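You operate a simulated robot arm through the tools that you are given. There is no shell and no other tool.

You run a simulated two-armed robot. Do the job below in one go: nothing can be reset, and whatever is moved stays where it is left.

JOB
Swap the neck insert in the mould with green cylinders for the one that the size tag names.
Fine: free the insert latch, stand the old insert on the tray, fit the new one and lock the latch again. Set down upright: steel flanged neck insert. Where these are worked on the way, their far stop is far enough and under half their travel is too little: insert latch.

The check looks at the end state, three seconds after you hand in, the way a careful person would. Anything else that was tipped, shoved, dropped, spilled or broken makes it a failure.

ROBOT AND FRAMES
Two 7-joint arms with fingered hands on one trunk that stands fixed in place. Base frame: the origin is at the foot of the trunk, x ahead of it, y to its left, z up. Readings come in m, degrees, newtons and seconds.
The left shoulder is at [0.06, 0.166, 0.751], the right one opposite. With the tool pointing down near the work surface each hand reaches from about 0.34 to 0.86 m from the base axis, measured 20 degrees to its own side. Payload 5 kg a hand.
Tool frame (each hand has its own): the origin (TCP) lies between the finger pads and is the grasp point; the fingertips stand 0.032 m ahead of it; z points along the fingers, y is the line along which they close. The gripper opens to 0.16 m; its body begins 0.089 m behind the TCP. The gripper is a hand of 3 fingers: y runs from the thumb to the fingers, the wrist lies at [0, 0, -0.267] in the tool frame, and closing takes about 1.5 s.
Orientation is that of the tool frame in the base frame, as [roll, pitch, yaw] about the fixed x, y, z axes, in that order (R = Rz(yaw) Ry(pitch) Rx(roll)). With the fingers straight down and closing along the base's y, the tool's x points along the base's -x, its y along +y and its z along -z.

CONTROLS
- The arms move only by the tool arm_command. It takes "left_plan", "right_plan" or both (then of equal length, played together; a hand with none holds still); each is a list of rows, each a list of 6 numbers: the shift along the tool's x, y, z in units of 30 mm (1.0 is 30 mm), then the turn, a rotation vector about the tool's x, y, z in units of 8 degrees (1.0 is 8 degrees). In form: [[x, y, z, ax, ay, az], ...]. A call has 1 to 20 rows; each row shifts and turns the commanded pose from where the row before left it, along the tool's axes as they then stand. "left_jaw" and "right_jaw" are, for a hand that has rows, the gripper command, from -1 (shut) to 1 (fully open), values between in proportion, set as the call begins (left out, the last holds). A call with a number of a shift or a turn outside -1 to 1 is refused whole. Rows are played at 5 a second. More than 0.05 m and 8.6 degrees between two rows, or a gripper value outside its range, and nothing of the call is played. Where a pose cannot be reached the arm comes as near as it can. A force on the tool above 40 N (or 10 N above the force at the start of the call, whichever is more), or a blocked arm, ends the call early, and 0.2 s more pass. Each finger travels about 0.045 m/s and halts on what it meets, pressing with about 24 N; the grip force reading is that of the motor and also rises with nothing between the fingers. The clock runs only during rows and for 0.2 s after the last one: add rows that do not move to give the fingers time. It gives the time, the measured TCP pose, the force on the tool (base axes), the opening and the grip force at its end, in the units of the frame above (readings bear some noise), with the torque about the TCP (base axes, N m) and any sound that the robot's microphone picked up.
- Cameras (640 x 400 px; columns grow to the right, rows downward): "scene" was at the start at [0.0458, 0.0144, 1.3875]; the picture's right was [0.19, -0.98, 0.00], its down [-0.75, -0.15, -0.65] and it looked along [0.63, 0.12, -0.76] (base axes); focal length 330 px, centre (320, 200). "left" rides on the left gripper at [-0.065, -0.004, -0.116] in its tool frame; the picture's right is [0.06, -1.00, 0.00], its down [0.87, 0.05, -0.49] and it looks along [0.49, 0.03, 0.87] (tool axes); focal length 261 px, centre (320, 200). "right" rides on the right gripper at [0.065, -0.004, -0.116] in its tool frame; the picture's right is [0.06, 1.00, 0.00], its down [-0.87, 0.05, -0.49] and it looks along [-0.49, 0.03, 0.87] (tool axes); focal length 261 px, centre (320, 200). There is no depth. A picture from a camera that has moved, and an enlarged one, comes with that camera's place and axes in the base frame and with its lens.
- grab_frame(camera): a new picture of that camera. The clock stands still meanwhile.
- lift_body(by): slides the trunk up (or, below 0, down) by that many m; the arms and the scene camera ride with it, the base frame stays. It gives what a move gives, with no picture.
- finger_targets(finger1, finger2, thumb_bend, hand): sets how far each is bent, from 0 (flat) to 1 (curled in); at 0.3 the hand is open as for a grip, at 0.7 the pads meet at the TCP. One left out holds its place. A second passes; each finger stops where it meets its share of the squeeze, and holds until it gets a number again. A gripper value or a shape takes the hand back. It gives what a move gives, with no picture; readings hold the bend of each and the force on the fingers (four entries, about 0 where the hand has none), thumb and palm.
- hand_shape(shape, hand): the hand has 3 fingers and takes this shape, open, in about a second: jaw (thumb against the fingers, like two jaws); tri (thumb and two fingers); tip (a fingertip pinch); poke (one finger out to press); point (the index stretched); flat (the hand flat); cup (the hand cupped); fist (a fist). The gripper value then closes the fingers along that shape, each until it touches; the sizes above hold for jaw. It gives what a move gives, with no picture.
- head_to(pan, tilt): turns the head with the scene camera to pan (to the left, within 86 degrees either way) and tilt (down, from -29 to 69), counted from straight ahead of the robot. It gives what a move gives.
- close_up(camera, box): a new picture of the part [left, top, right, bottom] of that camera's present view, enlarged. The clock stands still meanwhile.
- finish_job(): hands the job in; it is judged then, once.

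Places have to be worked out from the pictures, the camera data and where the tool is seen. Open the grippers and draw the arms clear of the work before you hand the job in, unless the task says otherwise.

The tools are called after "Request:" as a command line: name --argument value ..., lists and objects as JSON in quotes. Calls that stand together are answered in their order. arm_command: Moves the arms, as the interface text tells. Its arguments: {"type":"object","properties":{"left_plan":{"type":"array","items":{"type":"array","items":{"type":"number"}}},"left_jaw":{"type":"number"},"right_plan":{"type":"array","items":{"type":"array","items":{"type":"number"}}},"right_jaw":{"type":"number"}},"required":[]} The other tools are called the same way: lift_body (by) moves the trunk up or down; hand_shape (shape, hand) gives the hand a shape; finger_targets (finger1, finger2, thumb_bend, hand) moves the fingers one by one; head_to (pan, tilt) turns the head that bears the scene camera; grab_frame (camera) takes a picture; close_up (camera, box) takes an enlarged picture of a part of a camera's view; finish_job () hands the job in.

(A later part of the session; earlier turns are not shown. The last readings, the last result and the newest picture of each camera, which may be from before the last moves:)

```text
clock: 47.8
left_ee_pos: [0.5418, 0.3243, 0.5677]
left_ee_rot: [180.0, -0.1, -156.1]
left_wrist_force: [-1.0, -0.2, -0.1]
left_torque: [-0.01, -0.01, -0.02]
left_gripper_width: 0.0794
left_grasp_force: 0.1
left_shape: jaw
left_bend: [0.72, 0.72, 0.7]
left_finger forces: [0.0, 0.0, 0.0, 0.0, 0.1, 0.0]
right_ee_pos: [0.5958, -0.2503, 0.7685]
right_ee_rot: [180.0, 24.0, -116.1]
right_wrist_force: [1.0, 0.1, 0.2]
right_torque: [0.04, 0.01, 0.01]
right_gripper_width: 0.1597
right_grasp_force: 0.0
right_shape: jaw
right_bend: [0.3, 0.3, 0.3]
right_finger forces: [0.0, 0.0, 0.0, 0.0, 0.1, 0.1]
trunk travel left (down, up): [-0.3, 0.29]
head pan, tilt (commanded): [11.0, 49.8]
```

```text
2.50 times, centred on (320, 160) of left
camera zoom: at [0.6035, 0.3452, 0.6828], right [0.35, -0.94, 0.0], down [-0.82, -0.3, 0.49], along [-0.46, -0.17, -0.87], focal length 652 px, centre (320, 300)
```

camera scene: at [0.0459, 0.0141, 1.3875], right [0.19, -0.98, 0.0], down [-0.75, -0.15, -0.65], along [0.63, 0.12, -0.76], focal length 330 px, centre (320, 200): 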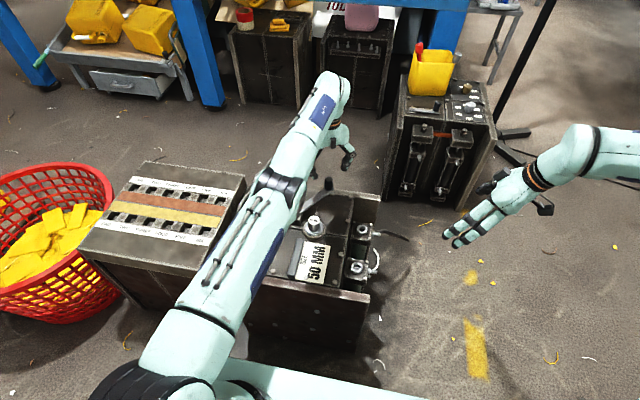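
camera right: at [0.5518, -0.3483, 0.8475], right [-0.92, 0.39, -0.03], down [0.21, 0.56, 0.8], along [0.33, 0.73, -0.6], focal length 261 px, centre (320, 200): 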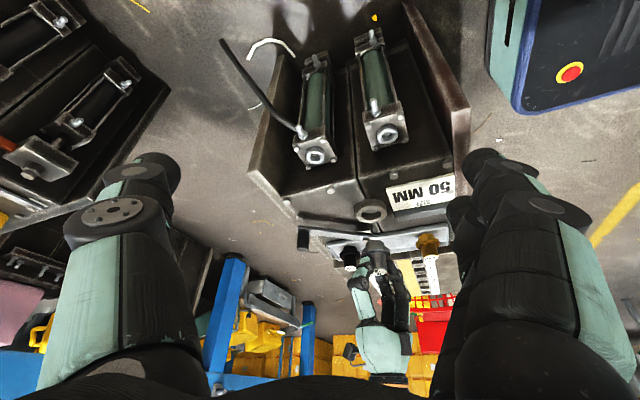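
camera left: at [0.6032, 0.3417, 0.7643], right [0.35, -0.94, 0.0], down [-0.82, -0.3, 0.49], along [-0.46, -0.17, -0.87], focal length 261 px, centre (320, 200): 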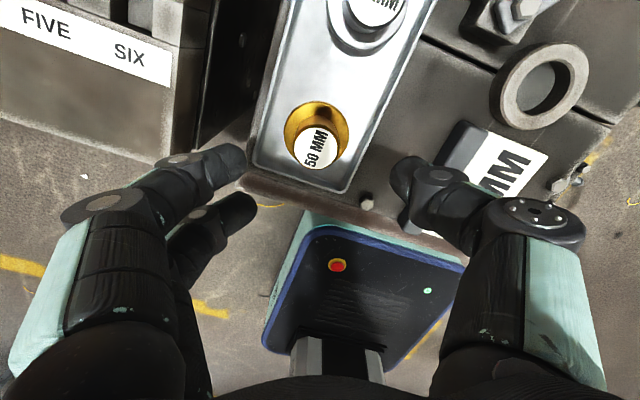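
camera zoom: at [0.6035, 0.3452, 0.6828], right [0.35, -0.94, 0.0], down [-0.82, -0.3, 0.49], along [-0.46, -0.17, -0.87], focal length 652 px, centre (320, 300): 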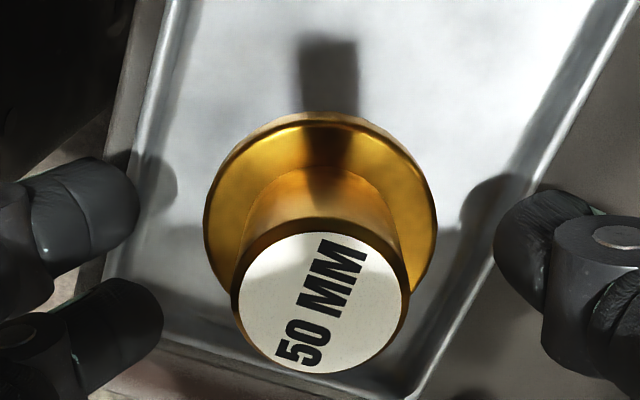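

The label is at (320, 302) in the zoom against (318, 301) for the old one, so the grip is practically identical. I close on the neck.

Request:
arm_command --left_plan '[[0, 0, 0, 0, 0, 0], [0, 0, 0, 0, 0, 0], [0, 0, 0, 0, 0, 0], [0, 0, 0, 0, 0, 0], [0, 0, 0, 0, 0, 0], [0, 0, 0, 0, 0, 0], [0, 0, 0, 0, 0, 0], [0, 0, 0, 0, 0, 0]]' --left_jaw -1

Request:
close_up --camera "left" --box '[220, 80, 420, 240]'

```text
clock: 49.6
left_ee_pos: [0.5418, 0.324, 0.5679]
left_ee_rot: [-180.0, 0.0, -156.1]
left_wrist_force: [0.1, -0.3, -0.1]
left_torque: [0.02, -0.01, -0.01]
left_gripper_width: 0.027
left_grasp_force: 23.7
left_shape: jaw
left_bend: [0.72, 0.73, 0.7]
left_finger forces: [9.6, 10.8, 0.0, 0.0, 21.2, 0.0]
right_ee_pos: [0.5947, -0.2503, 0.7677]
right_ee_rot: [179.9, 24.0, -116.1]
right_wrist_force: [-1.3, 0.0, -0.2]
right_torque: [0.03, -0.01, 0.04]
right_gripper_width: 0.1598
right_grasp_force: 0.1
right_shape: jaw
right_bend: [0.3, 0.3, 0.3]
right_finger forces: [0.0, 0.1, 0.0, 0.1, 0.1, 0.0]
trunk travel left (down, up): [-0.3, 0.29]
head pan, tilt (commanded): [11.0, 49.8]
```

```text
2.50 times, centred on (320, 160) of left
camera zoom: at [0.6035, 0.3453, 0.6827], right [0.35, -0.94, 0.0], down [-0.82, -0.3, 0.49], along [-0.46, -0.17, -0.87], focal length 652 px, centre (320, 300)
```

zoom: 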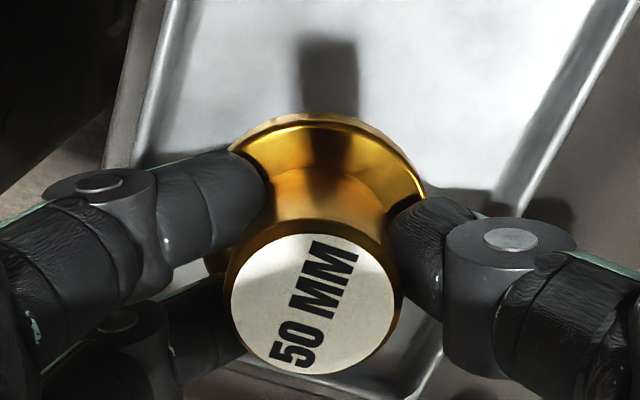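

Both grips match within 1 mm: the brass one sits about 0.7 mm in tool +x and 0.9 mm in +y from where the old one sat, and I will compensate for that. I lift it 90 mm and carry it to above the seat by exact relative moves.

Request:
arm_command --left_plan '[[0, 0, -0.2, 0, 0, 0], [0, 0, -0.2, 0, 0, 0], [0, 0, -0.2, 0, 0, 0], [0, 0, -0.4, 0, 0, 0], [0, 0, -0.5, 0, 0, 0], [0, 0, -0.5, 0, 0, 0], [0, 0, -0.5, 0, 0, 0], [0, 0, -0.5, 0, 0, 0], [0, 0, 0, 0, 0, 0]]'

Request:
arm_command --left_plan '[[-0.0881, -0.6712, 0, 0, 0, 0], [-0.0881, -0.6712, 0, 0, 0, 0], [-0.0881, -0.6712, 0, 0, 0, 0], [-0.0881, -0.6712, 0, 0, 0, 0], [-0.0881, -0.6712, 0, 0, 0, 0], [-0.0881, -0.6712, 0, 0, 0, 0], [-0.0881, -0.6712, 0, 0, 0, 0], [-0.0881, -0.6712, 0, 0, 0, 0], [-0.0881, -0.6712, 0, 0, 0, 0], [-0.0881, -0.6712, 0, 0, 0, 0], [0, 0, 0, 0, 0, 0]]'

Request:
close_up --camera "left" --box '[220, 80, 420, 240]'

Request:
close_up --camera "right" --box '[300, 160, 460, 280]'

```text
clock: 51.6
left_ee_pos: [0.5434, 0.3233, 0.6588]
left_ee_rot: [-180.0, -0.1, -156.1]
left_wrist_force: [-0.5, -0.2, -1.7]
left_torque: [0.0, -0.05, 0.03]
left_gripper_width: 0.0271
left_grasp_force: 24.1
left_shape: jaw
left_bend: [0.72, 0.73, 0.7]
left_finger forces: [9.7, 10.9, 0.0, 0.0, 21.3, 0.0]
right_ee_pos: [0.5956, -0.2512, 0.7675]
right_ee_rot: [-179.9, 24.0, -116.1]
right_wrist_force: [-0.3, -0.3, 0.1]
right_torque: [0.02, 0.01, 0.02]
right_gripper_width: 0.1598
right_grasp_force: 0.0
right_shape: jaw
right_bend: [0.3, 0.3, 0.3]
right_finger forces: [0.0, 0.1, 0.1, 0.0, 0.0, 0.0]
trunk travel left (down, up): [-0.3, 0.29]
head pan, tilt (commanded): [11.0, 49.8]
```

```text
clock: 54.0
left_ee_pos: [0.6465, 0.151, 0.6565]
left_ee_rot: [180.0, 0.0, -156.1]
left_wrist_force: [-0.1, -0.1, -1.5]
left_torque: [0.0, -0.02, -0.04]
left_gripper_width: 0.027
left_grasp_force: 23.9
left_shape: jaw
left_bend: [0.72, 0.73, 0.7]
left_finger forces: [10.1, 11.0, 0.1, 0.0, 21.5, 0.0]
right_ee_pos: [0.5963, -0.2504, 0.7677]
right_ee_rot: [180.0, 23.9, -116.1]
right_wrist_force: [-0.4, -0.3, 0.1]
right_torque: [-0.01, 0.01, -0.01]
right_gripper_width: 0.1599
right_grasp_force: 0.0
right_shape: jaw
right_bend: [0.3, 0.3, 0.3]
right_finger forces: [0.0, 0.0, 0.0, 0.0, 0.0, 0.0]
trunk travel left (down, up): [-0.3, 0.29]
head pan, tilt (commanded): [11.0, 49.8]
```

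```text
2.50 times, centred on (320, 160) of left
camera zoom: at [0.709, 0.1724, 0.7725], right [0.35, -0.94, 0.0], down [-0.82, -0.3, 0.49], along [-0.46, -0.17, -0.87], focal length 652 px, centre (320, 300)
```

zoom: 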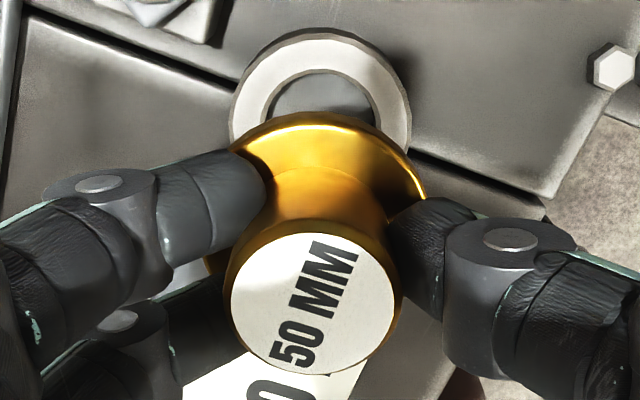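

```text
3.33 times, centred on (380, 220) of right
camera zoom: at [0.5519, -0.3483, 0.8474], right [-0.92, 0.39, -0.03], down [0.21, 0.56, 0.8], along [0.33, 0.73, -0.6], focal length 869 px, centre (120, 133)
```

zoom: 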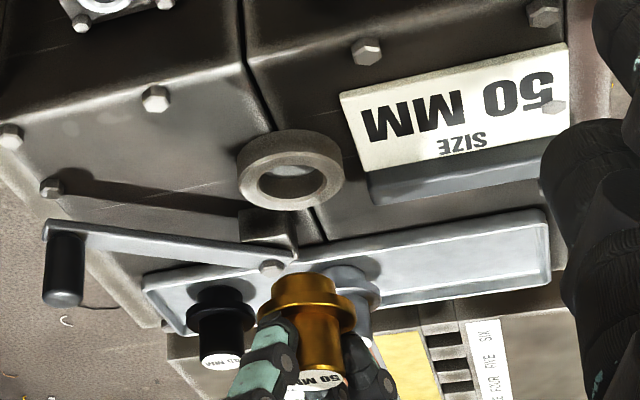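

Gold insert is above the seat. I zoom tightly on the ring and on the label to check the residual lateral offset.

Request:
close_up --camera "left" --box '[285, 85, 357, 130]'

Request:
close_up --camera "left" --box '[278, 165, 358, 215]'

```text
8.89 times, centred on (321, 108) of left
camera zoom: at [0.709, 0.1724, 0.7725], right [0.35, -0.94, 0.0], down [-0.82, -0.3, 0.49], along [-0.46, -0.17, -0.87], focal length 2317 px, centre (311, 1022)
```

zoom: 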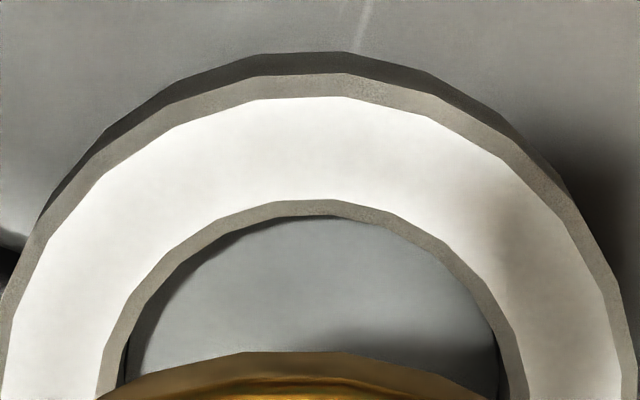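

```text
8.00 times, centred on (318, 190) of left
camera zoom: at [0.709, 0.1724, 0.7725], right [0.35, -0.94, 0.0], down [-0.82, -0.3, 0.49], along [-0.46, -0.17, -0.87], focal length 2085 px, centre (336, 280)
```

zoom: 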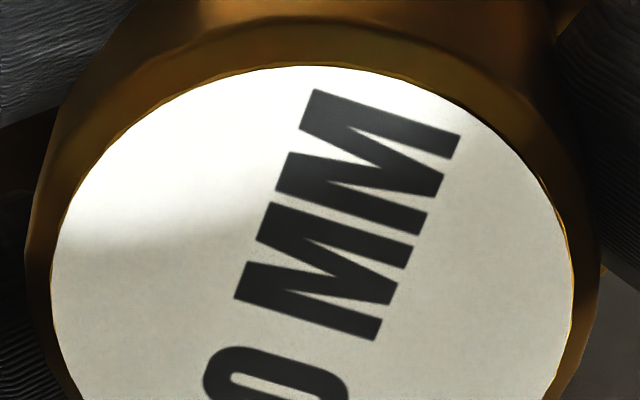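

By the camera-pose readings (finer than the noisy TCP reading), the hand should shift about 1.2 mm toward tool −y to put the brass axis where the old one's was; the ring measurement agrees. I apply that and lower part way.

Request:
arm_command --left_plan '[[0, -0.04, 0, 0, 0, 0], [0, 0, 0.5, 0, 0, 0], [0, 0, 0.5, 0, 0, 0], [0, 0, 0.5, 0, 0, 0], [0, 0, 0.4, 0, 0, 0], [0, 0, 0.2, 0, 0, 0], [0, 0, 0, 0, 0, 0], [0, 0, 0, 0, 0, 0]]'

Request:
close_up --camera "left" --box '[240, 90, 400, 230]'

Request:
close_up --camera "right" --box '[330, 180, 410, 240]'

```text
clock: 55.8
left_ee_pos: [0.6483, 0.1487, 0.5952]
left_ee_rot: [-180.0, 0.1, -156.0]
left_wrist_force: [1.2, 0.6, -1.7]
left_torque: [0.03, -0.02, -0.02]
left_gripper_width: 0.0271
left_grasp_force: 23.9
left_shape: jaw
left_bend: [0.72, 0.73, 0.7]
left_finger forces: [10.0, 11.1, 0.1, 0.0, 21.5, 0.1]
right_ee_pos: [0.5953, -0.2498, 0.7683]
right_ee_rot: [-180.0, 24.0, -116.2]
right_wrist_force: [0.7, 0.3, -1.1]
right_torque: [0.02, 0.02, 0.02]
right_gripper_width: 0.1598
right_grasp_force: 0.1
right_shape: jaw
right_bend: [0.3, 0.3, 0.3]
right_finger forces: [0.1, 0.1, 0.0, 0.0, 0.1, 0.1]
trunk travel left (down, up): [-0.3, 0.29]
head pan, tilt (commanded): [11.0, 49.8]
```

```text
2.86 times, centred on (320, 160) of left
camera zoom: at [0.7093, 0.1708, 0.71], right [0.35, -0.94, 0.0], down [-0.82, -0.3, 0.49], along [-0.46, -0.17, -0.87], focal length 745 px, centre (320, 314)
```

zoom: 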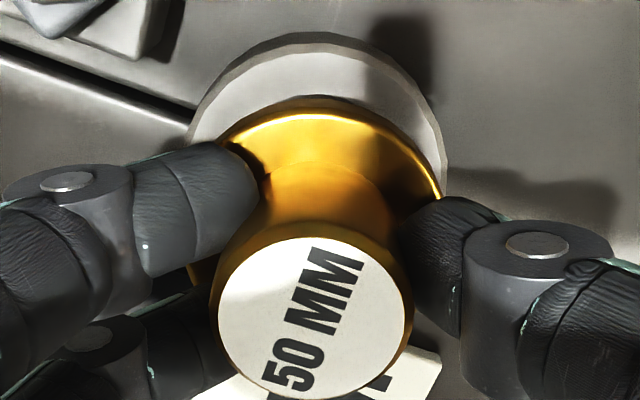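

```text
6.67 times, centred on (370, 210) of right
camera zoom: at [0.5519, -0.3483, 0.8475], right [-0.92, 0.39, -0.03], down [0.21, 0.56, 0.8], along [0.33, 0.73, -0.6], focal length 1738 px, centre (-13, 133)
```

zoom: 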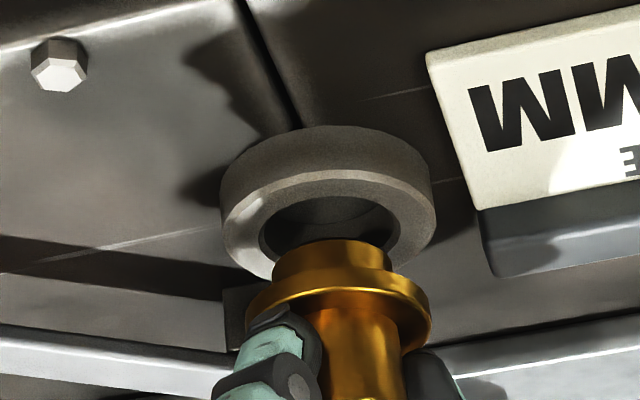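

From the side the spigot (about 38 mm) is well centred over the bore (about 45–49 mm) with visible clearance. I lower 24 mm in 3 mm steps with the force limit as guard.

Request:
arm_command --left_plan '[[-0.015, 0.013, 0.1, 0, 0, 0], [0, 0, 0.1, 0, 0, 0], [0, 0, 0.1, 0, 0, 0], [0, 0, 0.1, 0, 0, 0], [0, 0, 0, 0, 0, 0]]'

Request:
close_up --camera "right" --box '[330, 180, 410, 240]'

Request:
close_up --camera "left" --box '[240, 90, 400, 230]'

```text
clock: 57.0
left_ee_pos: [0.6478, 0.15, 0.5826]
left_ee_rot: [180.0, -0.1, -156.1]
left_wrist_force: [0.8, -0.1, -2.6]
left_torque: [0.03, 0.04, -0.01]
left_gripper_width: 0.027
left_grasp_force: 23.7
left_shape: jaw
left_bend: [0.72, 0.73, 0.7]
left_finger forces: [10.1, 11.1, 0.0, 0.1, 21.3, 0.1]
right_ee_pos: [0.5954, -0.2505, 0.7685]
right_ee_rot: [179.9, 24.0, -116.0]
right_wrist_force: [-0.1, 0.3, 0.5]
right_torque: [-0.02, 0.0, -0.02]
right_gripper_width: 0.1599
right_grasp_force: 0.1
right_shape: jaw
right_bend: [0.3, 0.3, 0.3]
right_finger forces: [0.0, 0.1, 0.0, 0.0, 0.0, 0.0]
trunk travel left (down, up): [-0.3, 0.29]
head pan, tilt (commanded): [11.0, 49.8]
```

```text
6.67 times, centred on (370, 210) of right
camera zoom: at [0.5519, -0.3483, 0.8474], right [-0.92, 0.39, -0.03], down [0.21, 0.56, 0.8], along [0.33, 0.73, -0.6], focal length 1738 px, centre (-13, 133)
```

zoom: 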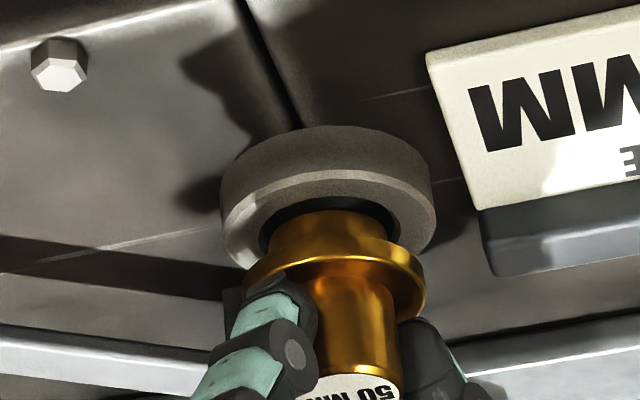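

```text
2.86 times, centred on (320, 160) of left
camera zoom: at [0.7097, 0.1713, 0.6978], right [0.35, -0.94, 0.0], down [-0.82, -0.3, 0.49], along [-0.46, -0.17, -0.87], focal length 745 px, centre (320, 314)
```

zoom: 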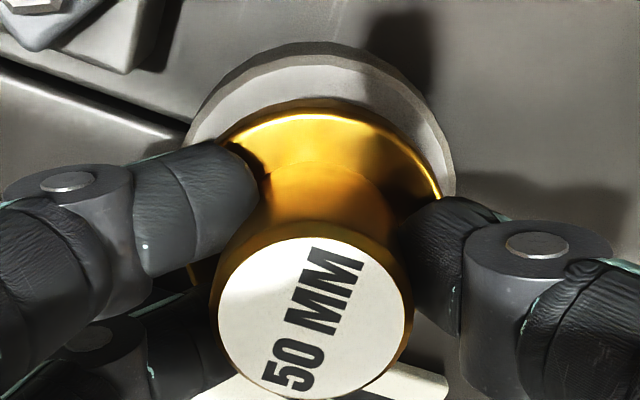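

The camera pose is now right on target and the spigot is entering the bore without force. I continue down 12 mm and then feel for the flange seating.

Request:
arm_command --left_plan '[[0, 0, 0.07, 0, 0, 0], [0, 0, 0.07, 0, 0, 0], [0, 0, 0.07, 0, 0, 0], [0, 0, 0.07, 0, 0, 0], [0, 0, 0.07, 0, 0, 0], [0, 0, 0.05, 0, 0, 0], [0, 0, 0, 0, 0, 0]]'

Request:
close_up --camera "right" --box '[330, 180, 410, 240]'

```text
clock: 58.6
left_ee_pos: [0.6474, 0.1492, 0.57]
left_ee_rot: [-180.0, 0.0, -156.0]
left_wrist_force: [0.3, -0.1, -1.3]
left_torque: [0.0, -0.02, -0.01]
left_gripper_width: 0.0272
left_grasp_force: 24.1
left_shape: jaw
left_bend: [0.72, 0.73, 0.7]
left_finger forces: [10.1, 11.2, 0.1, 0.0, 21.4, 0.0]
right_ee_pos: [0.5951, -0.25, 0.7679]
right_ee_rot: [-179.9, 24.0, -116.1]
right_wrist_force: [0.0, -0.8, -0.2]
right_torque: [-0.01, -0.01, -0.01]
right_gripper_width: 0.1599
right_grasp_force: 0.0
right_shape: jaw
right_bend: [0.3, 0.3, 0.3]
right_finger forces: [0.0, 0.0, 0.0, 0.0, 0.0, 0.0]
trunk travel left (down, up): [-0.3, 0.29]
head pan, tilt (commanded): [11.0, 49.8]
```

```text
6.67 times, centred on (370, 210) of right
camera zoom: at [0.5519, -0.3483, 0.8474], right [-0.92, 0.39, -0.03], down [0.21, 0.56, 0.8], along [0.33, 0.73, -0.6], focal length 1738 px, centre (-13, 133)
```

zoom: 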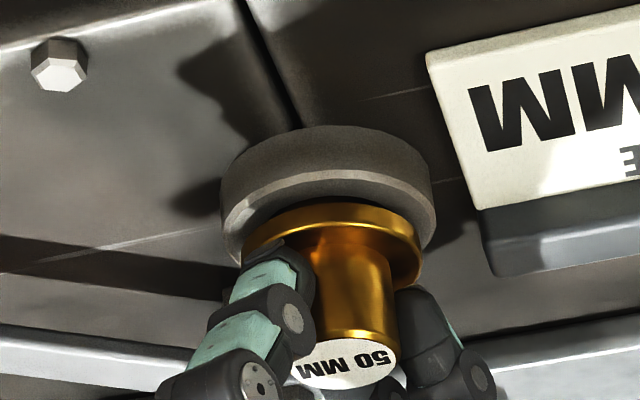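

Almost down, still free. Now small steps until the flange touches.

Request:
arm_command --left_plan '[[0, 0, 0.05, 0, 0, 0], [0, 0, 0.05, 0, 0, 0], [0, 0, 0, 0, 0, 0]]'

Request:
arm_command --left_plan '[[0, 0, 0.04, 0, 0, 0], [0, 0, 0, 0, 0, 0]]'

Request:
arm_command --left_plan '[[0, 0, 0.03, 0, 0, 0], [0, 0, 0, 0, 0, 0]]'

```text
clock: 59.4
left_ee_pos: [0.6493, 0.1495, 0.5663]
left_ee_rot: [-179.9, 0.0, -156.1]
left_wrist_force: [0.5, -0.1, -1.2]
left_torque: [0.01, -0.02, -0.01]
left_gripper_width: 0.027
left_grasp_force: 23.9
left_shape: jaw
left_bend: [0.72, 0.73, 0.7]
left_finger forces: [10.1, 11.1, 0.1, 0.0, 21.4, 0.0]
right_ee_pos: [0.5962, -0.2506, 0.7683]
right_ee_rot: [179.9, 24.0, -116.2]
right_wrist_force: [-0.2, -0.5, -0.7]
right_torque: [-0.02, 0.01, 0.01]
right_gripper_width: 0.1601
right_grasp_force: 0.1
right_shape: jaw
right_bend: [0.3, 0.3, 0.3]
right_finger forces: [0.1, 0.0, 0.1, 0.0, 0.0, 0.0]
trunk travel left (down, up): [-0.3, 0.29]
head pan, tilt (commanded): [11.0, 49.8]
```

```text
clock: 60.0
left_ee_pos: [0.6481, 0.1485, 0.5663]
left_ee_rot: [-180.0, 0.0, -156.1]
left_wrist_force: [-0.5, -0.1, -1.2]
left_torque: [-0.04, -0.01, -0.02]
left_gripper_width: 0.0272
left_grasp_force: 23.6
left_shape: jaw
left_bend: [0.72, 0.73, 0.7]
left_finger forces: [10.1, 11.0, 0.1, 0.0, 21.3, 0.0]
right_ee_pos: [0.5948, -0.2504, 0.7679]
right_ee_rot: [180.0, 24.0, -116.0]
right_wrist_force: [0.3, 0.1, 0.4]
right_torque: [-0.01, -0.01, 0.0]
right_gripper_width: 0.1599
right_grasp_force: 0.1
right_shape: jaw
right_bend: [0.3, 0.3, 0.3]
right_finger forces: [0.1, 0.0, 0.1, 0.0, 0.0, 0.1]
trunk travel left (down, up): [-0.3, 0.29]
head pan, tilt (commanded): [11.0, 49.8]
```

```text
clock: 60.6
left_ee_pos: [0.6488, 0.1505, 0.5651]
left_ee_rot: [-179.9, 0.0, -156.1]
left_wrist_force: [0.1, -0.7, -1.5]
left_torque: [0.0, 0.0, 0.0]
left_gripper_width: 0.0274
left_grasp_force: 24.1
left_shape: jaw
left_bend: [0.72, 0.73, 0.7]
left_finger forces: [10.0, 11.1, 0.1, 0.1, 21.4, 0.0]
right_ee_pos: [0.5964, -0.2512, 0.7666]
right_ee_rot: [-180.0, 24.1, -116.1]
right_wrist_force: [0.1, -1.0, 0.9]
right_torque: [0.02, 0.03, 0.0]
right_gripper_width: 0.1597
right_grasp_force: 0.1
right_shape: jaw
right_bend: [0.3, 0.3, 0.3]
right_finger forces: [0.1, 0.0, 0.0, 0.0, 0.1, 0.1]
trunk travel left (down, up): [-0.3, 0.29]
head pan, tilt (commanded): [11.0, 49.8]
```

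Now at the old insert's height with no contact yet. I keep going in 0.6–0.9 mm steps.

Request:
arm_command --left_plan '[[0, 0, 0.03, 0, 0, 0], [0, 0, 0, 0, 0, 0]]'

Request:
arm_command --left_plan '[[0, 0, 0.02, 0, 0, 0], [0, 0, 0, 0, 0, 0]]'

Request:
close_up --camera "right" --box '[330, 180, 410, 240]'

Request:
close_up --camera "left" --box '[240, 90, 400, 230]'

```text
clock: 61.2
left_ee_pos: [0.648, 0.1496, 0.5646]
left_ee_rot: [180.0, 0.0, -156.0]
left_wrist_force: [1.2, 0.2, -2.0]
left_torque: [0.0, 0.05, 0.02]
left_gripper_width: 0.0272
left_grasp_force: 23.6
left_shape: jaw
left_bend: [0.72, 0.73, 0.7]
left_finger forces: [10.1, 11.1, 0.0, 0.0, 21.4, 0.0]
right_ee_pos: [0.5957, -0.251, 0.7687]
right_ee_rot: [180.0, 24.0, -116.1]
right_wrist_force: [0.7, -0.2, -0.7]
right_torque: [-0.01, 0.0, 0.01]
right_gripper_width: 0.1596
right_grasp_force: 0.2
right_shape: jaw
right_bend: [0.3, 0.3, 0.3]
right_finger forces: [0.1, 0.0, 0.1, 0.1, 0.0, 0.0]
trunk travel left (down, up): [-0.3, 0.29]
head pan, tilt (commanded): [11.0, 49.8]
```

```text
clock: 61.8
left_ee_pos: [0.6481, 0.1489, 0.5632]
left_ee_rot: [-180.0, 0.1, -156.0]
left_wrist_force: [0.0, 0.5, -0.3]
left_torque: [0.03, 0.03, -0.01]
left_gripper_width: 0.0271
left_grasp_force: 23.7
left_shape: jaw
left_bend: [0.72, 0.73, 0.7]
left_finger forces: [10.3, 11.0, 0.0, 0.0, 21.6, 0.0]
right_ee_pos: [0.5961, -0.251, 0.7679]
right_ee_rot: [-179.9, 24.1, -116.0]
right_wrist_force: [0.1, -1.3, -0.2]
right_torque: [-0.03, -0.01, 0.02]
right_gripper_width: 0.1601
right_grasp_force: 0.0
right_shape: jaw
right_bend: [0.3, 0.3, 0.3]
right_finger forces: [0.0, 0.1, 0.0, 0.1, 0.0, 0.0]
trunk travel left (down, up): [-0.3, 0.29]
head pan, tilt (commanded): [11.0, 49.8]
```

```text
6.67 times, centred on (370, 210) of right
camera zoom: at [0.5519, -0.3483, 0.8475], right [-0.92, 0.39, -0.03], down [0.21, 0.56, 0.8], along [0.33, 0.73, -0.6], focal length 1738 px, centre (-13, 133)
```

zoom: 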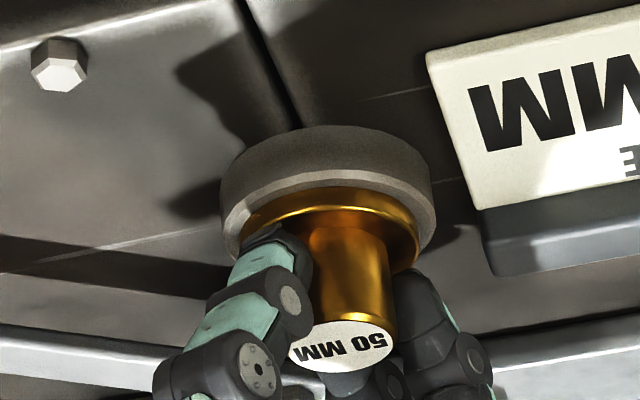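

```text
2.86 times, centred on (320, 160) of left
camera zoom: at [0.7096, 0.1712, 0.6791], right [0.35, -0.94, 0.0], down [-0.82, -0.3, 0.49], along [-0.46, -0.17, -0.87], focal length 745 px, centre (320, 314)
```

zoom: 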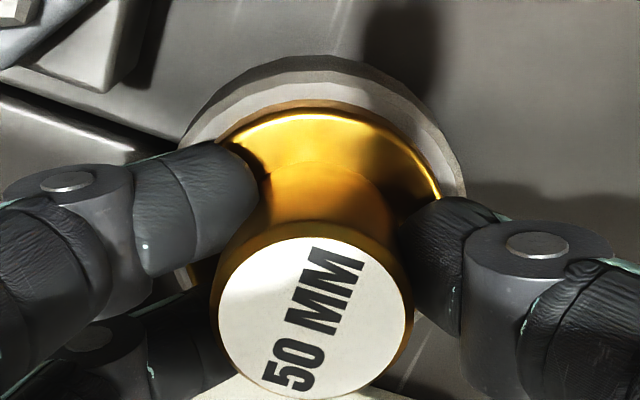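

The brass insert is held slightly higher in the grip than the old one was, so about 1–2 mm of travel remain. I continue in small steps.

Request:
arm_command --left_plan '[[0, 0, 0.02, 0, 0, 0], [0, 0, 0, 0, 0, 0]]'

Request:
arm_command --left_plan '[[0, 0, 0.02, 0, 0, 0], [0, 0, 0, 0, 0, 0]]'

```text
clock: 62.4
left_ee_pos: [0.647, 0.1499, 0.5647]
left_ee_rot: [-179.9, 0.0, -156.1]
left_wrist_force: [-1.8, -1.0, 1.8]
left_torque: [0.0, -0.01, 0.0]
left_gripper_width: 0.0272
left_grasp_force: 24.0
left_shape: jaw
left_bend: [0.72, 0.73, 0.7]
left_finger forces: [10.0, 11.3, 0.0, 0.0, 22.1, 0.1]
right_ee_pos: [0.5957, -0.2499, 0.7676]
right_ee_rot: [-180.0, 24.0, -116.0]
right_wrist_force: [0.4, 0.3, -0.4]
right_torque: [0.01, 0.01, -0.01]
right_gripper_width: 0.16
right_grasp_force: 0.1
right_shape: jaw
right_bend: [0.3, 0.3, 0.3]
right_finger forces: [0.0, 0.0, 0.1, 0.0, 0.0, 0.1]
trunk travel left (down, up): [-0.3, 0.29]
head pan, tilt (commanded): [11.0, 49.8]
```

```text
clock: 63.0
left_ee_pos: [0.6483, 0.1498, 0.5627]
left_ee_rot: [-180.0, -0.1, -156.1]
left_wrist_force: [-0.8, -1.3, 6.4]
left_torque: [-0.04, 0.04, -0.01]
left_gripper_width: 0.0276
left_grasp_force: 23.7
left_shape: jaw
left_bend: [0.72, 0.73, 0.7]
left_finger forces: [10.3, 11.9, 0.1, 0.0, 23.3, 0.1]
right_ee_pos: [0.5958, -0.2516, 0.7671]
right_ee_rot: [-179.9, 24.0, -116.1]
right_wrist_force: [-0.6, 0.0, -0.7]
right_torque: [0.0, -0.02, 0.0]
right_gripper_width: 0.1599
right_grasp_force: 0.0
right_shape: jaw
right_bend: [0.3, 0.3, 0.3]
right_finger forces: [0.0, 0.0, 0.0, 0.1, 0.0, 0.1]
trunk travel left (down, up): [-0.3, 0.29]
head pan, tilt (commanded): [11.0, 49.8]
```

Vertical force rose to +6 N: the insert has seated. I check the view and then open the jaw.

Request:
close_up --camera "right" --box '[330, 180, 410, 240]'

Request:
arm_command --left_plan '[[0, 0, 0, 0, 0, 0], [0, 0, 0, 0, 0, 0], [0, 0, 0, 0, 0, 0], [0, 0, 0, 0, 0, 0], [0, 0, 0, 0, 0, 0], [0, 0, 0, 0, 0, 0]]' --left_jaw 0

Request:
close_up --camera "right" --box '[320, 180, 400, 240]'

Request:
close_up --camera "left" --box '[220, 80, 420, 240]'

```text
6.67 times, centred on (370, 210) of right
camera zoom: at [0.5515, -0.3484, 0.8477], right [-0.92, 0.39, -0.03], down [0.21, 0.56, 0.8], along [0.33, 0.73, -0.6], focal length 1738 px, centre (-13, 133)
```

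zoom: 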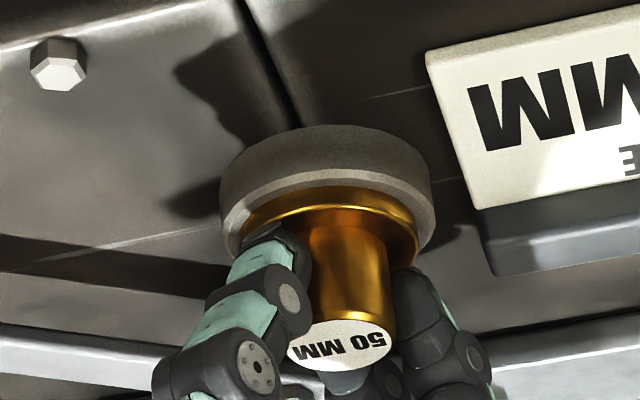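

```text
clock: 64.4
left_ee_pos: [0.6493, 0.1503, 0.5622]
left_ee_rot: [-180.0, 0.0, -156.1]
left_wrist_force: [0.1, 1.1, -0.3]
left_torque: [0.02, -0.01, -0.03]
left_gripper_width: 0.0793
left_grasp_force: 0.1
left_shape: jaw
left_bend: [0.72, 0.72, 0.7]
left_finger forces: [0.0, 0.0, 0.0, 0.1, 0.0, 0.0]
right_ee_pos: [0.5955, -0.2503, 0.7678]
right_ee_rot: [180.0, 24.0, -116.1]
right_wrist_force: [0.6, -0.6, 0.5]
right_torque: [0.01, 0.02, 0.0]
right_gripper_width: 0.1596
right_grasp_force: 0.1
right_shape: jaw
right_bend: [0.3, 0.3, 0.3]
right_finger forces: [0.1, 0.0, 0.1, 0.0, 0.0, 0.0]
trunk travel left (down, up): [-0.3, 0.29]
head pan, tilt (commanded): [11.0, 49.8]
```

```text
6.67 times, centred on (360, 210) of right
camera zoom: at [0.5518, -0.3483, 0.8475], right [-0.92, 0.39, -0.03], down [0.21, 0.56, 0.8], along [0.33, 0.73, -0.6], focal length 1738 px, centre (53, 133)
```

zoom: 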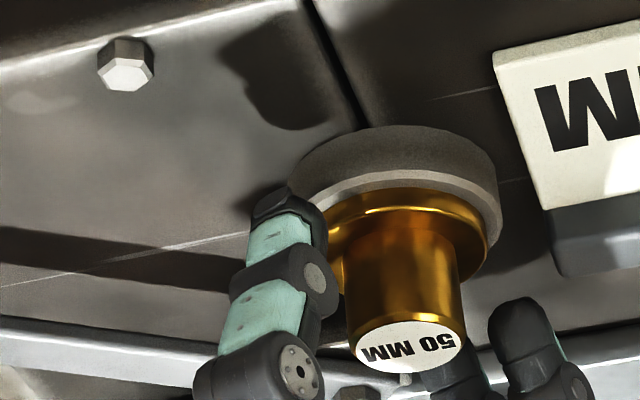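

```text
2.50 times, centred on (320, 160) of left
camera zoom: at [0.7096, 0.1714, 0.678], right [0.35, -0.94, 0.0], down [-0.82, -0.3, 0.49], along [-0.46, -0.17, -0.87], focal length 652 px, centre (320, 300)
```

zoom: 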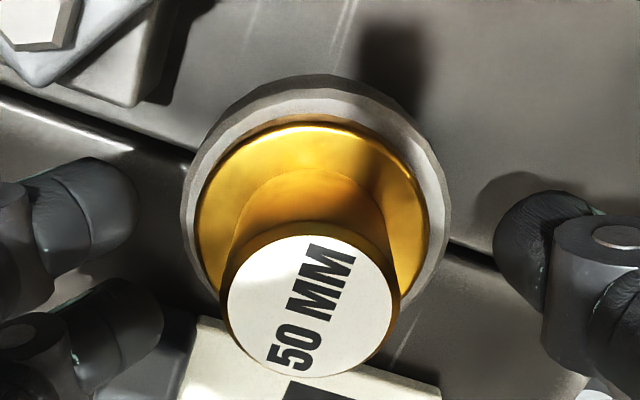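

Released: the brass insert stands in the ring with fingers clear. I rise 81 mm and inspect the seating.

Request:
arm_command --left_plan '[[0, 0, -0.3, 0, 0, 0], [0, 0, -0.6, 0, 0, 0], [0, 0, -0.6, 0, 0, 0], [0, 0, -0.6, 0, 0, 0], [0, 0, -0.6, 0, 0, 0], [0, 0, 0, 0, 0, 0]]'

Request:
close_up --camera "right" --box '[320, 180, 400, 240]'

Request:
close_up --camera "left" --box '[240, 60, 400, 220]'

Request:
close_up --camera "right" --box '[280, 160, 480, 300]'

```text
clock: 65.8
left_ee_pos: [0.6483, 0.1497, 0.6441]
left_ee_rot: [-179.9, 0.0, -156.1]
left_wrist_force: [-0.7, 0.7, 0.4]
left_torque: [-0.01, -0.03, 0.01]
left_gripper_width: 0.0793
left_grasp_force: 0.0
left_shape: jaw
left_bend: [0.72, 0.72, 0.7]
left_finger forces: [0.0, 0.0, 0.0, 0.0, 0.0, 0.1]
right_ee_pos: [0.5951, -0.2493, 0.7676]
right_ee_rot: [-179.9, 24.0, -116.2]
right_wrist_force: [0.6, -0.7, 0.2]
right_torque: [0.04, 0.0, -0.01]
right_gripper_width: 0.1598
right_grasp_force: 0.0
right_shape: jaw
right_bend: [0.3, 0.3, 0.3]
right_finger forces: [0.0, 0.0, 0.1, 0.0, 0.1, 0.1]
trunk travel left (down, up): [-0.3, 0.29]
head pan, tilt (commanded): [11.0, 49.8]
```

```text
6.67 times, centred on (360, 210) of right
camera zoom: at [0.5518, -0.3483, 0.8475], right [-0.92, 0.39, -0.03], down [0.21, 0.56, 0.8], along [0.33, 0.73, -0.6], focal length 1738 px, centre (53, 133)
```

zoom: 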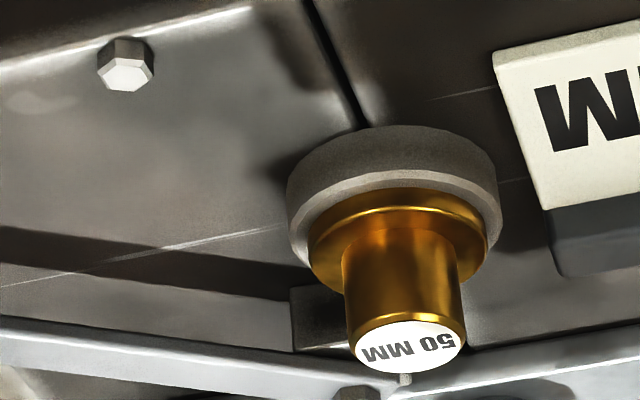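

```text
2.50 times, centred on (320, 140) of left
camera zoom: at [0.7095, 0.1715, 0.7593], right [0.35, -0.94, 0.0], down [-0.82, -0.3, 0.49], along [-0.46, -0.17, -0.87], focal length 652 px, centre (320, 350)
```

zoom: 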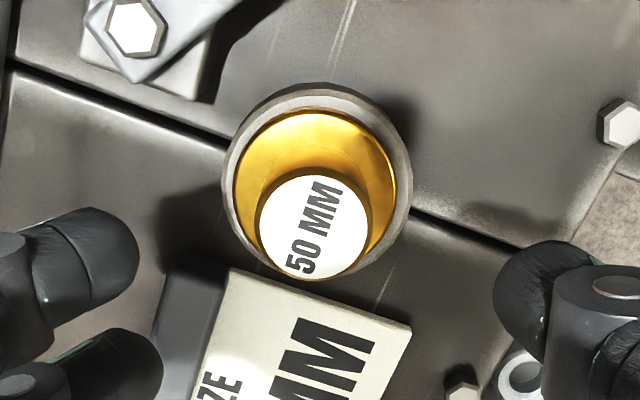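

```text
2.86 times, centred on (380, 230) of right
camera zoom: at [0.5518, -0.3483, 0.8475], right [-0.92, 0.39, -0.03], down [0.21, 0.56, 0.8], along [0.33, 0.73, -0.6], focal length 745 px, centre (149, 114)
```

zoom: 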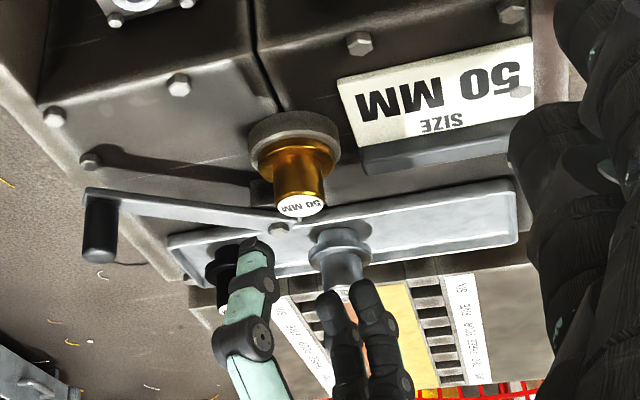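

The brass 50 mm insert sits level in the ring at the same depth as the old one did. Next I go back over the latch handle at (0.806, 0.136), at low height so the arm doesn't lock at full stretch, with the yaw squared.

Request:
arm_command --left_plan '[[0, 0, 0, 0, 0, 1], [0, 0, 0, 0, 0, 1], [0, 0, 0, 0, 0, 1], [-0.75, -0.068, 0, 0, 0, 0], [-0.75, -0.068, 0, 0, 0, 0], [-0.75, -0.068, 0, 0, 0, 0], [-0.75, -0.068, 0, 0, 0, 0], [-0.75, -0.068, 0, 0, 0, 0], [-0.75, -0.068, 0, 0, 0, 0], [-0.75, -0.068, 0, 0, 0, 0], [0, 0, 0, 0, 0, 0]]'

Request:
grab_frame --camera "left"

Request:
close_up --camera "left" --box '[220, 80, 420, 240]'

```text
clock: 68.2
left_ee_pos: [0.8053, 0.1354, 0.6432]
left_ee_rot: [179.9, 0.0, 180.0]
left_wrist_force: [-0.3, -0.5, -1.0]
left_torque: [0.03, 0.03, -0.01]
left_gripper_width: 0.0795
left_grasp_force: 0.0
left_shape: jaw
left_bend: [0.72, 0.72, 0.7]
left_finger forces: [0.1, 0.0, 0.0, 0.0, 0.1, 0.0]
right_ee_pos: [0.596, -0.2507, 0.7683]
right_ee_rot: [-180.0, 24.0, -116.1]
right_wrist_force: [0.1, 0.0, -0.4]
right_torque: [-0.02, 0.01, 0.02]
right_gripper_width: 0.1599
right_grasp_force: 0.0
right_shape: jaw
right_bend: [0.3, 0.3, 0.3]
right_finger forces: [0.0, 0.0, 0.0, 0.0, 0.1, 0.0]
trunk travel left (down, up): [-0.3, 0.29]
head pan, tilt (commanded): [11.0, 49.8]
```

```text
taken
camera left: at [0.871, 0.1303, 0.7589], right [-0.06, -1.0, 0.0], down [-0.87, 0.06, 0.49], along [-0.49, 0.03, -0.87], focal length 261 px, centre (320, 200)
```

left: 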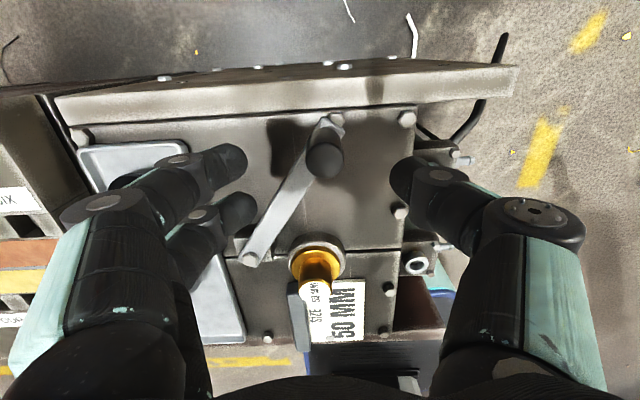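

```text
2.50 times, centred on (320, 160) of left
camera zoom: at [0.871, 0.1303, 0.7589], right [-0.06, -1.0, 0.0], down [-0.87, 0.06, 0.49], along [-0.49, 0.03, -0.87], focal length 652 px, centre (320, 300)
```

zoom: 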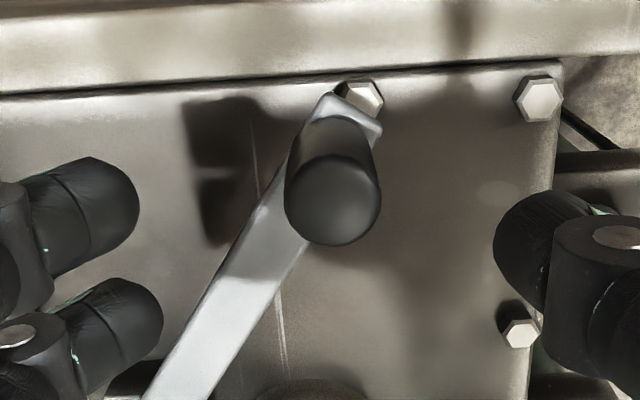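

The handle is about 3.5 mm toward tool −y and 2 mm toward −x of the TCP axis. I correct and descend around it to z about 0.582.

Request:
arm_command --left_plan '[[-0.073, -0.117, 0.2, 0, 0, 0], [0, 0, 0.4, 0, 0, 0], [0, 0, 0.4, 0, 0, 0], [0, 0, 0.4, 0, 0, 0], [0, 0, 0.4, 0, 0, 0], [0, 0, 0.2, 0, 0, 0], [0, 0, 0, 0, 0, 0]]'

Request:
close_up --camera "left" --box '[200, 60, 440, 240]'

```text
clock: 69.8
left_ee_pos: [0.808, 0.1327, 0.5826]
left_ee_rot: [-179.9, 0.0, 179.8]
left_wrist_force: [-0.5, 0.4, 0.3]
left_torque: [0.0, 0.02, 0.0]
left_gripper_width: 0.0798
left_grasp_force: 0.1
left_shape: jaw
left_bend: [0.72, 0.72, 0.7]
left_finger forces: [0.0, 0.1, 0.0, 0.0, 0.0, 0.0]
right_ee_pos: [0.5964, -0.2502, 0.768]
right_ee_rot: [-179.9, 24.0, -116.1]
right_wrist_force: [0.3, 0.9, -0.6]
right_torque: [0.01, 0.01, -0.01]
right_gripper_width: 0.1598
right_grasp_force: 0.0
right_shape: jaw
right_bend: [0.3, 0.3, 0.3]
right_finger forces: [0.1, 0.0, 0.1, 0.0, 0.0, 0.0]
trunk travel left (down, up): [-0.3, 0.29]
head pan, tilt (commanded): [11.0, 49.8]
```

```text
2.22 times, centred on (320, 150) of left
camera zoom: at [0.8732, 0.1268, 0.6991], right [-0.06, -1.0, 0.0], down [-0.87, 0.06, 0.49], along [-0.49, 0.03, -0.87], focal length 579 px, centre (320, 311)
```

zoom: 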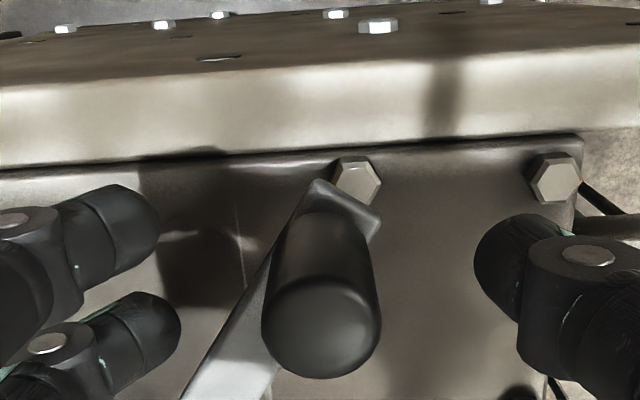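

The handle is centred between the fingers. I close on it.

Request:
arm_command --left_plan '[[0, 0, 0, 0, 0, 0], [0, 0, 0, 0, 0, 0], [0, 0, 0, 0, 0, 0], [0, 0, 0, 0, 0, 0], [0, 0, 0, 0, 0, 0], [0, 0, 0, 0, 0, 0], [0, 0, 0, 0, 0, 0], [0, 0, 0, 0, 0, 0]]' --left_jaw -1

```text
clock: 71.6
left_ee_pos: [0.8081, 0.1318, 0.5848]
left_ee_rot: [-180.0, -0.1, 180.0]
left_wrist_force: [1.6, -0.7, -2.3]
left_torque: [0.0, -0.02, -0.03]
left_gripper_width: 0.0157
left_grasp_force: 24.2
left_shape: jaw
left_bend: [0.71, 0.72, 0.7]
left_finger forces: [8.7, 10.9, 0.1, 0.0, 21.0, 0.0]
right_ee_pos: [0.5954, -0.2502, 0.7679]
right_ee_rot: [180.0, 24.0, -116.1]
right_wrist_force: [-0.5, -0.1, 0.0]
right_torque: [0.0, -0.03, 0.02]
right_gripper_width: 0.1605
right_grasp_force: 0.1
right_shape: jaw
right_bend: [0.3, 0.3, 0.3]
right_finger forces: [0.0, 0.0, 0.0, 0.0, 0.0, 0.1]
trunk travel left (down, up): [-0.3, 0.29]
head pan, tilt (commanded): [11.0, 49.8]
```

Firm grip again. I swing the bar back about the pivot (0.680, 0.2195), turning the tool with it, first 28°.

Request:
arm_command --left_plan '[[0.2975, -0.3978, 0, 0, 0, 0.7], [0.2975, -0.3978, 0, 0, 0, 0.7], [0.2975, -0.3978, 0, 0, 0, 0.7], [0.2975, -0.3978, 0, 0, 0, 0.7], [0.2975, -0.3978, 0, 0, 0, 0.7], [0, 0, 0, 0, 0, 0]]'

Request:
grab_frame --camera "left"

Request:
close_up --camera "right" --box '[280, 160, 440, 280]'

```text
clock: 73.0
left_ee_pos: [0.7525, 0.0819, 0.5834]
left_ee_rot: [180.0, 0.0, 151.9]
left_wrist_force: [-0.8, 0.0, -0.3]
left_torque: [0.02, 0.03, 0.04]
left_gripper_width: 0.0153
left_grasp_force: 24.1
left_shape: jaw
left_bend: [0.71, 0.72, 0.7]
left_finger forces: [8.6, 12.8, 0.0, 0.0, 21.5, 0.0]
right_ee_pos: [0.5975, -0.2509, 0.7668]
right_ee_rot: [-180.0, 24.0, -116.0]
right_wrist_force: [-0.1, 0.4, 0.4]
right_torque: [0.0, -0.02, -0.02]
right_gripper_width: 0.1597
right_grasp_force: 0.1
right_shape: jaw
right_bend: [0.3, 0.3, 0.3]
right_finger forces: [0.1, 0.0, 0.0, 0.0, 0.0, 0.1]
trunk travel left (down, up): [-0.3, 0.29]
head pan, tilt (commanded): [11.0, 49.8]
```

```text
taken
camera left: at [0.8088, 0.0469, 0.6989], right [-0.53, -0.85, 0.0], down [-0.74, 0.46, 0.49], along [-0.42, 0.26, -0.87], focal length 261 px, centre (320, 200)
```

left: 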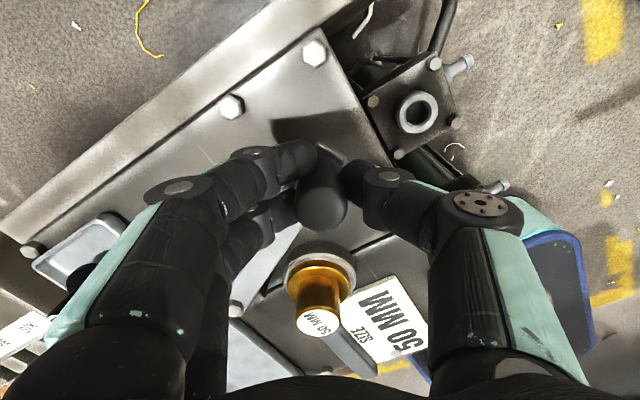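

```text
3.33 times, centred on (360, 220) of right
camera zoom: at [0.5519, -0.3483, 0.8474], right [-0.92, 0.39, -0.03], down [0.21, 0.56, 0.8], along [0.33, 0.73, -0.6], focal length 869 px, centre (187, 133)
```

zoom: 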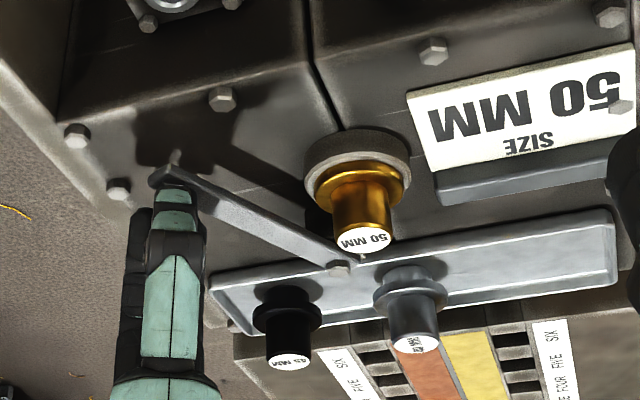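

The bar swings back smoothly. I continue another 22°, which brings it over the flange.

Request:
arm_command --left_plan '[[0.2975, -0.3978, 0, 0, 0, 0.7], [0.2975, -0.3978, 0, 0, 0, 0.7], [0.2975, -0.3978, 0, 0, 0, 0.7], [0.2975, -0.3978, 0, 0, 0, 0.7], [0, 0, 0, 0, 0, 0]]'

Request:
close_up --camera "left" --box '[200, 90, 440, 330]'

Request:
close_up --camera "right" --box '[310, 170, 430, 260]'

```text
clock: 74.2
left_ee_pos: [0.6957, 0.0649, 0.5832]
left_ee_rot: [-180.0, 0.0, 129.4]
left_wrist_force: [-0.3, -6.6, 0.1]
left_torque: [-0.15, -0.02, 0.09]
left_gripper_width: 0.0154
left_grasp_force: 24.6
left_shape: jaw
left_bend: [0.71, 0.72, 0.7]
left_finger forces: [9.6, 11.8, 0.1, 0.0, 25.2, 0.1]
right_ee_pos: [0.5958, -0.2516, 0.7674]
right_ee_rot: [180.0, 23.9, -116.1]
right_wrist_force: [0.1, -0.6, 0.3]
right_torque: [-0.04, -0.03, -0.02]
right_gripper_width: 0.16
right_grasp_force: 0.1
right_shape: jaw
right_bend: [0.3, 0.3, 0.3]
right_finger forces: [0.0, 0.0, 0.0, 0.0, 0.1, 0.0]
trunk travel left (down, up): [-0.3, 0.29]
head pan, tilt (commanded): [11.0, 49.8]
```

```text
1.67 times, centred on (320, 210) of left
camera zoom: at [0.735, 0.011, 0.6989], right [-0.81, -0.59, 0.0], down [-0.51, 0.71, 0.49], along [-0.29, 0.4, -0.87], focal length 434 px, centre (320, 183)
```

zoom: 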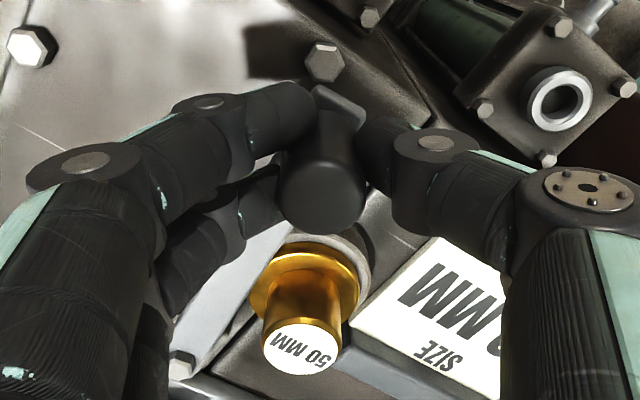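

```text
4.44 times, centred on (370, 215) of right
camera zoom: at [0.5516, -0.3489, 0.8474], right [-0.92, 0.39, -0.03], down [0.21, 0.56, 0.8], along [0.33, 0.73, -0.6], focal length 1158 px, centre (98, 133)
```

zoom: 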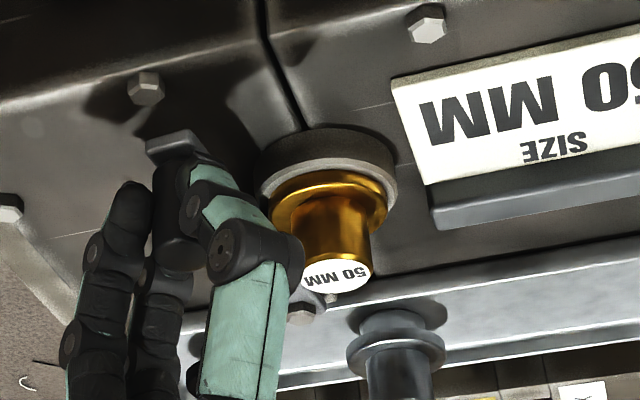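

About 6–7° remain to the original locked angle. I continue in 2° steps and watch for the stop.

Request:
arm_command --left_plan '[[0.1018, -0.1453, 0, 0, 0, 0.25], [0.1018, -0.1453, 0, 0, 0, 0.25], [0.1018, -0.1453, 0, 0, 0, 0.25], [0, 0, 0, 0, 0, 0]]'

Request:
close_up --camera "left" --box '[200, 90, 440, 330]'

```text
clock: 75.2
left_ee_pos: [0.682, 0.0649, 0.5835]
left_ee_rot: [180.0, 0.0, 123.4]
left_wrist_force: [6.1, -11.1, -2.2]
left_torque: [-0.19, -0.1, 0.14]
left_gripper_width: 0.0153
left_grasp_force: 24.0
left_shape: jaw
left_bend: [0.71, 0.72, 0.7]
left_finger forces: [12.1, 11.9, 0.0, 0.0, 24.6, 0.0]
right_ee_pos: [0.5969, -0.2509, 0.7676]
right_ee_rot: [-179.9, 24.0, -116.1]
right_wrist_force: [0.4, 0.7, -0.2]
right_torque: [0.04, -0.05, 0.02]
right_gripper_width: 0.1599
right_grasp_force: 0.2
right_shape: jaw
right_bend: [0.3, 0.3, 0.3]
right_finger forces: [0.0, 0.0, 0.0, 0.0, 0.0, 0.1]
trunk travel left (down, up): [-0.3, 0.29]
head pan, tilt (commanded): [11.0, 49.8]
```

```text
1.67 times, centred on (320, 210) of left
camera zoom: at [0.7136, 0.0063, 0.699], right [-0.87, -0.5, 0.0], down [-0.43, 0.76, 0.49], along [-0.24, 0.43, -0.87], focal length 434 px, centre (320, 183)
```

zoom: 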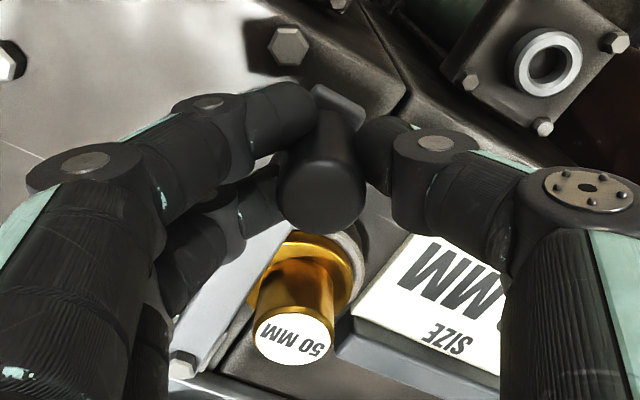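

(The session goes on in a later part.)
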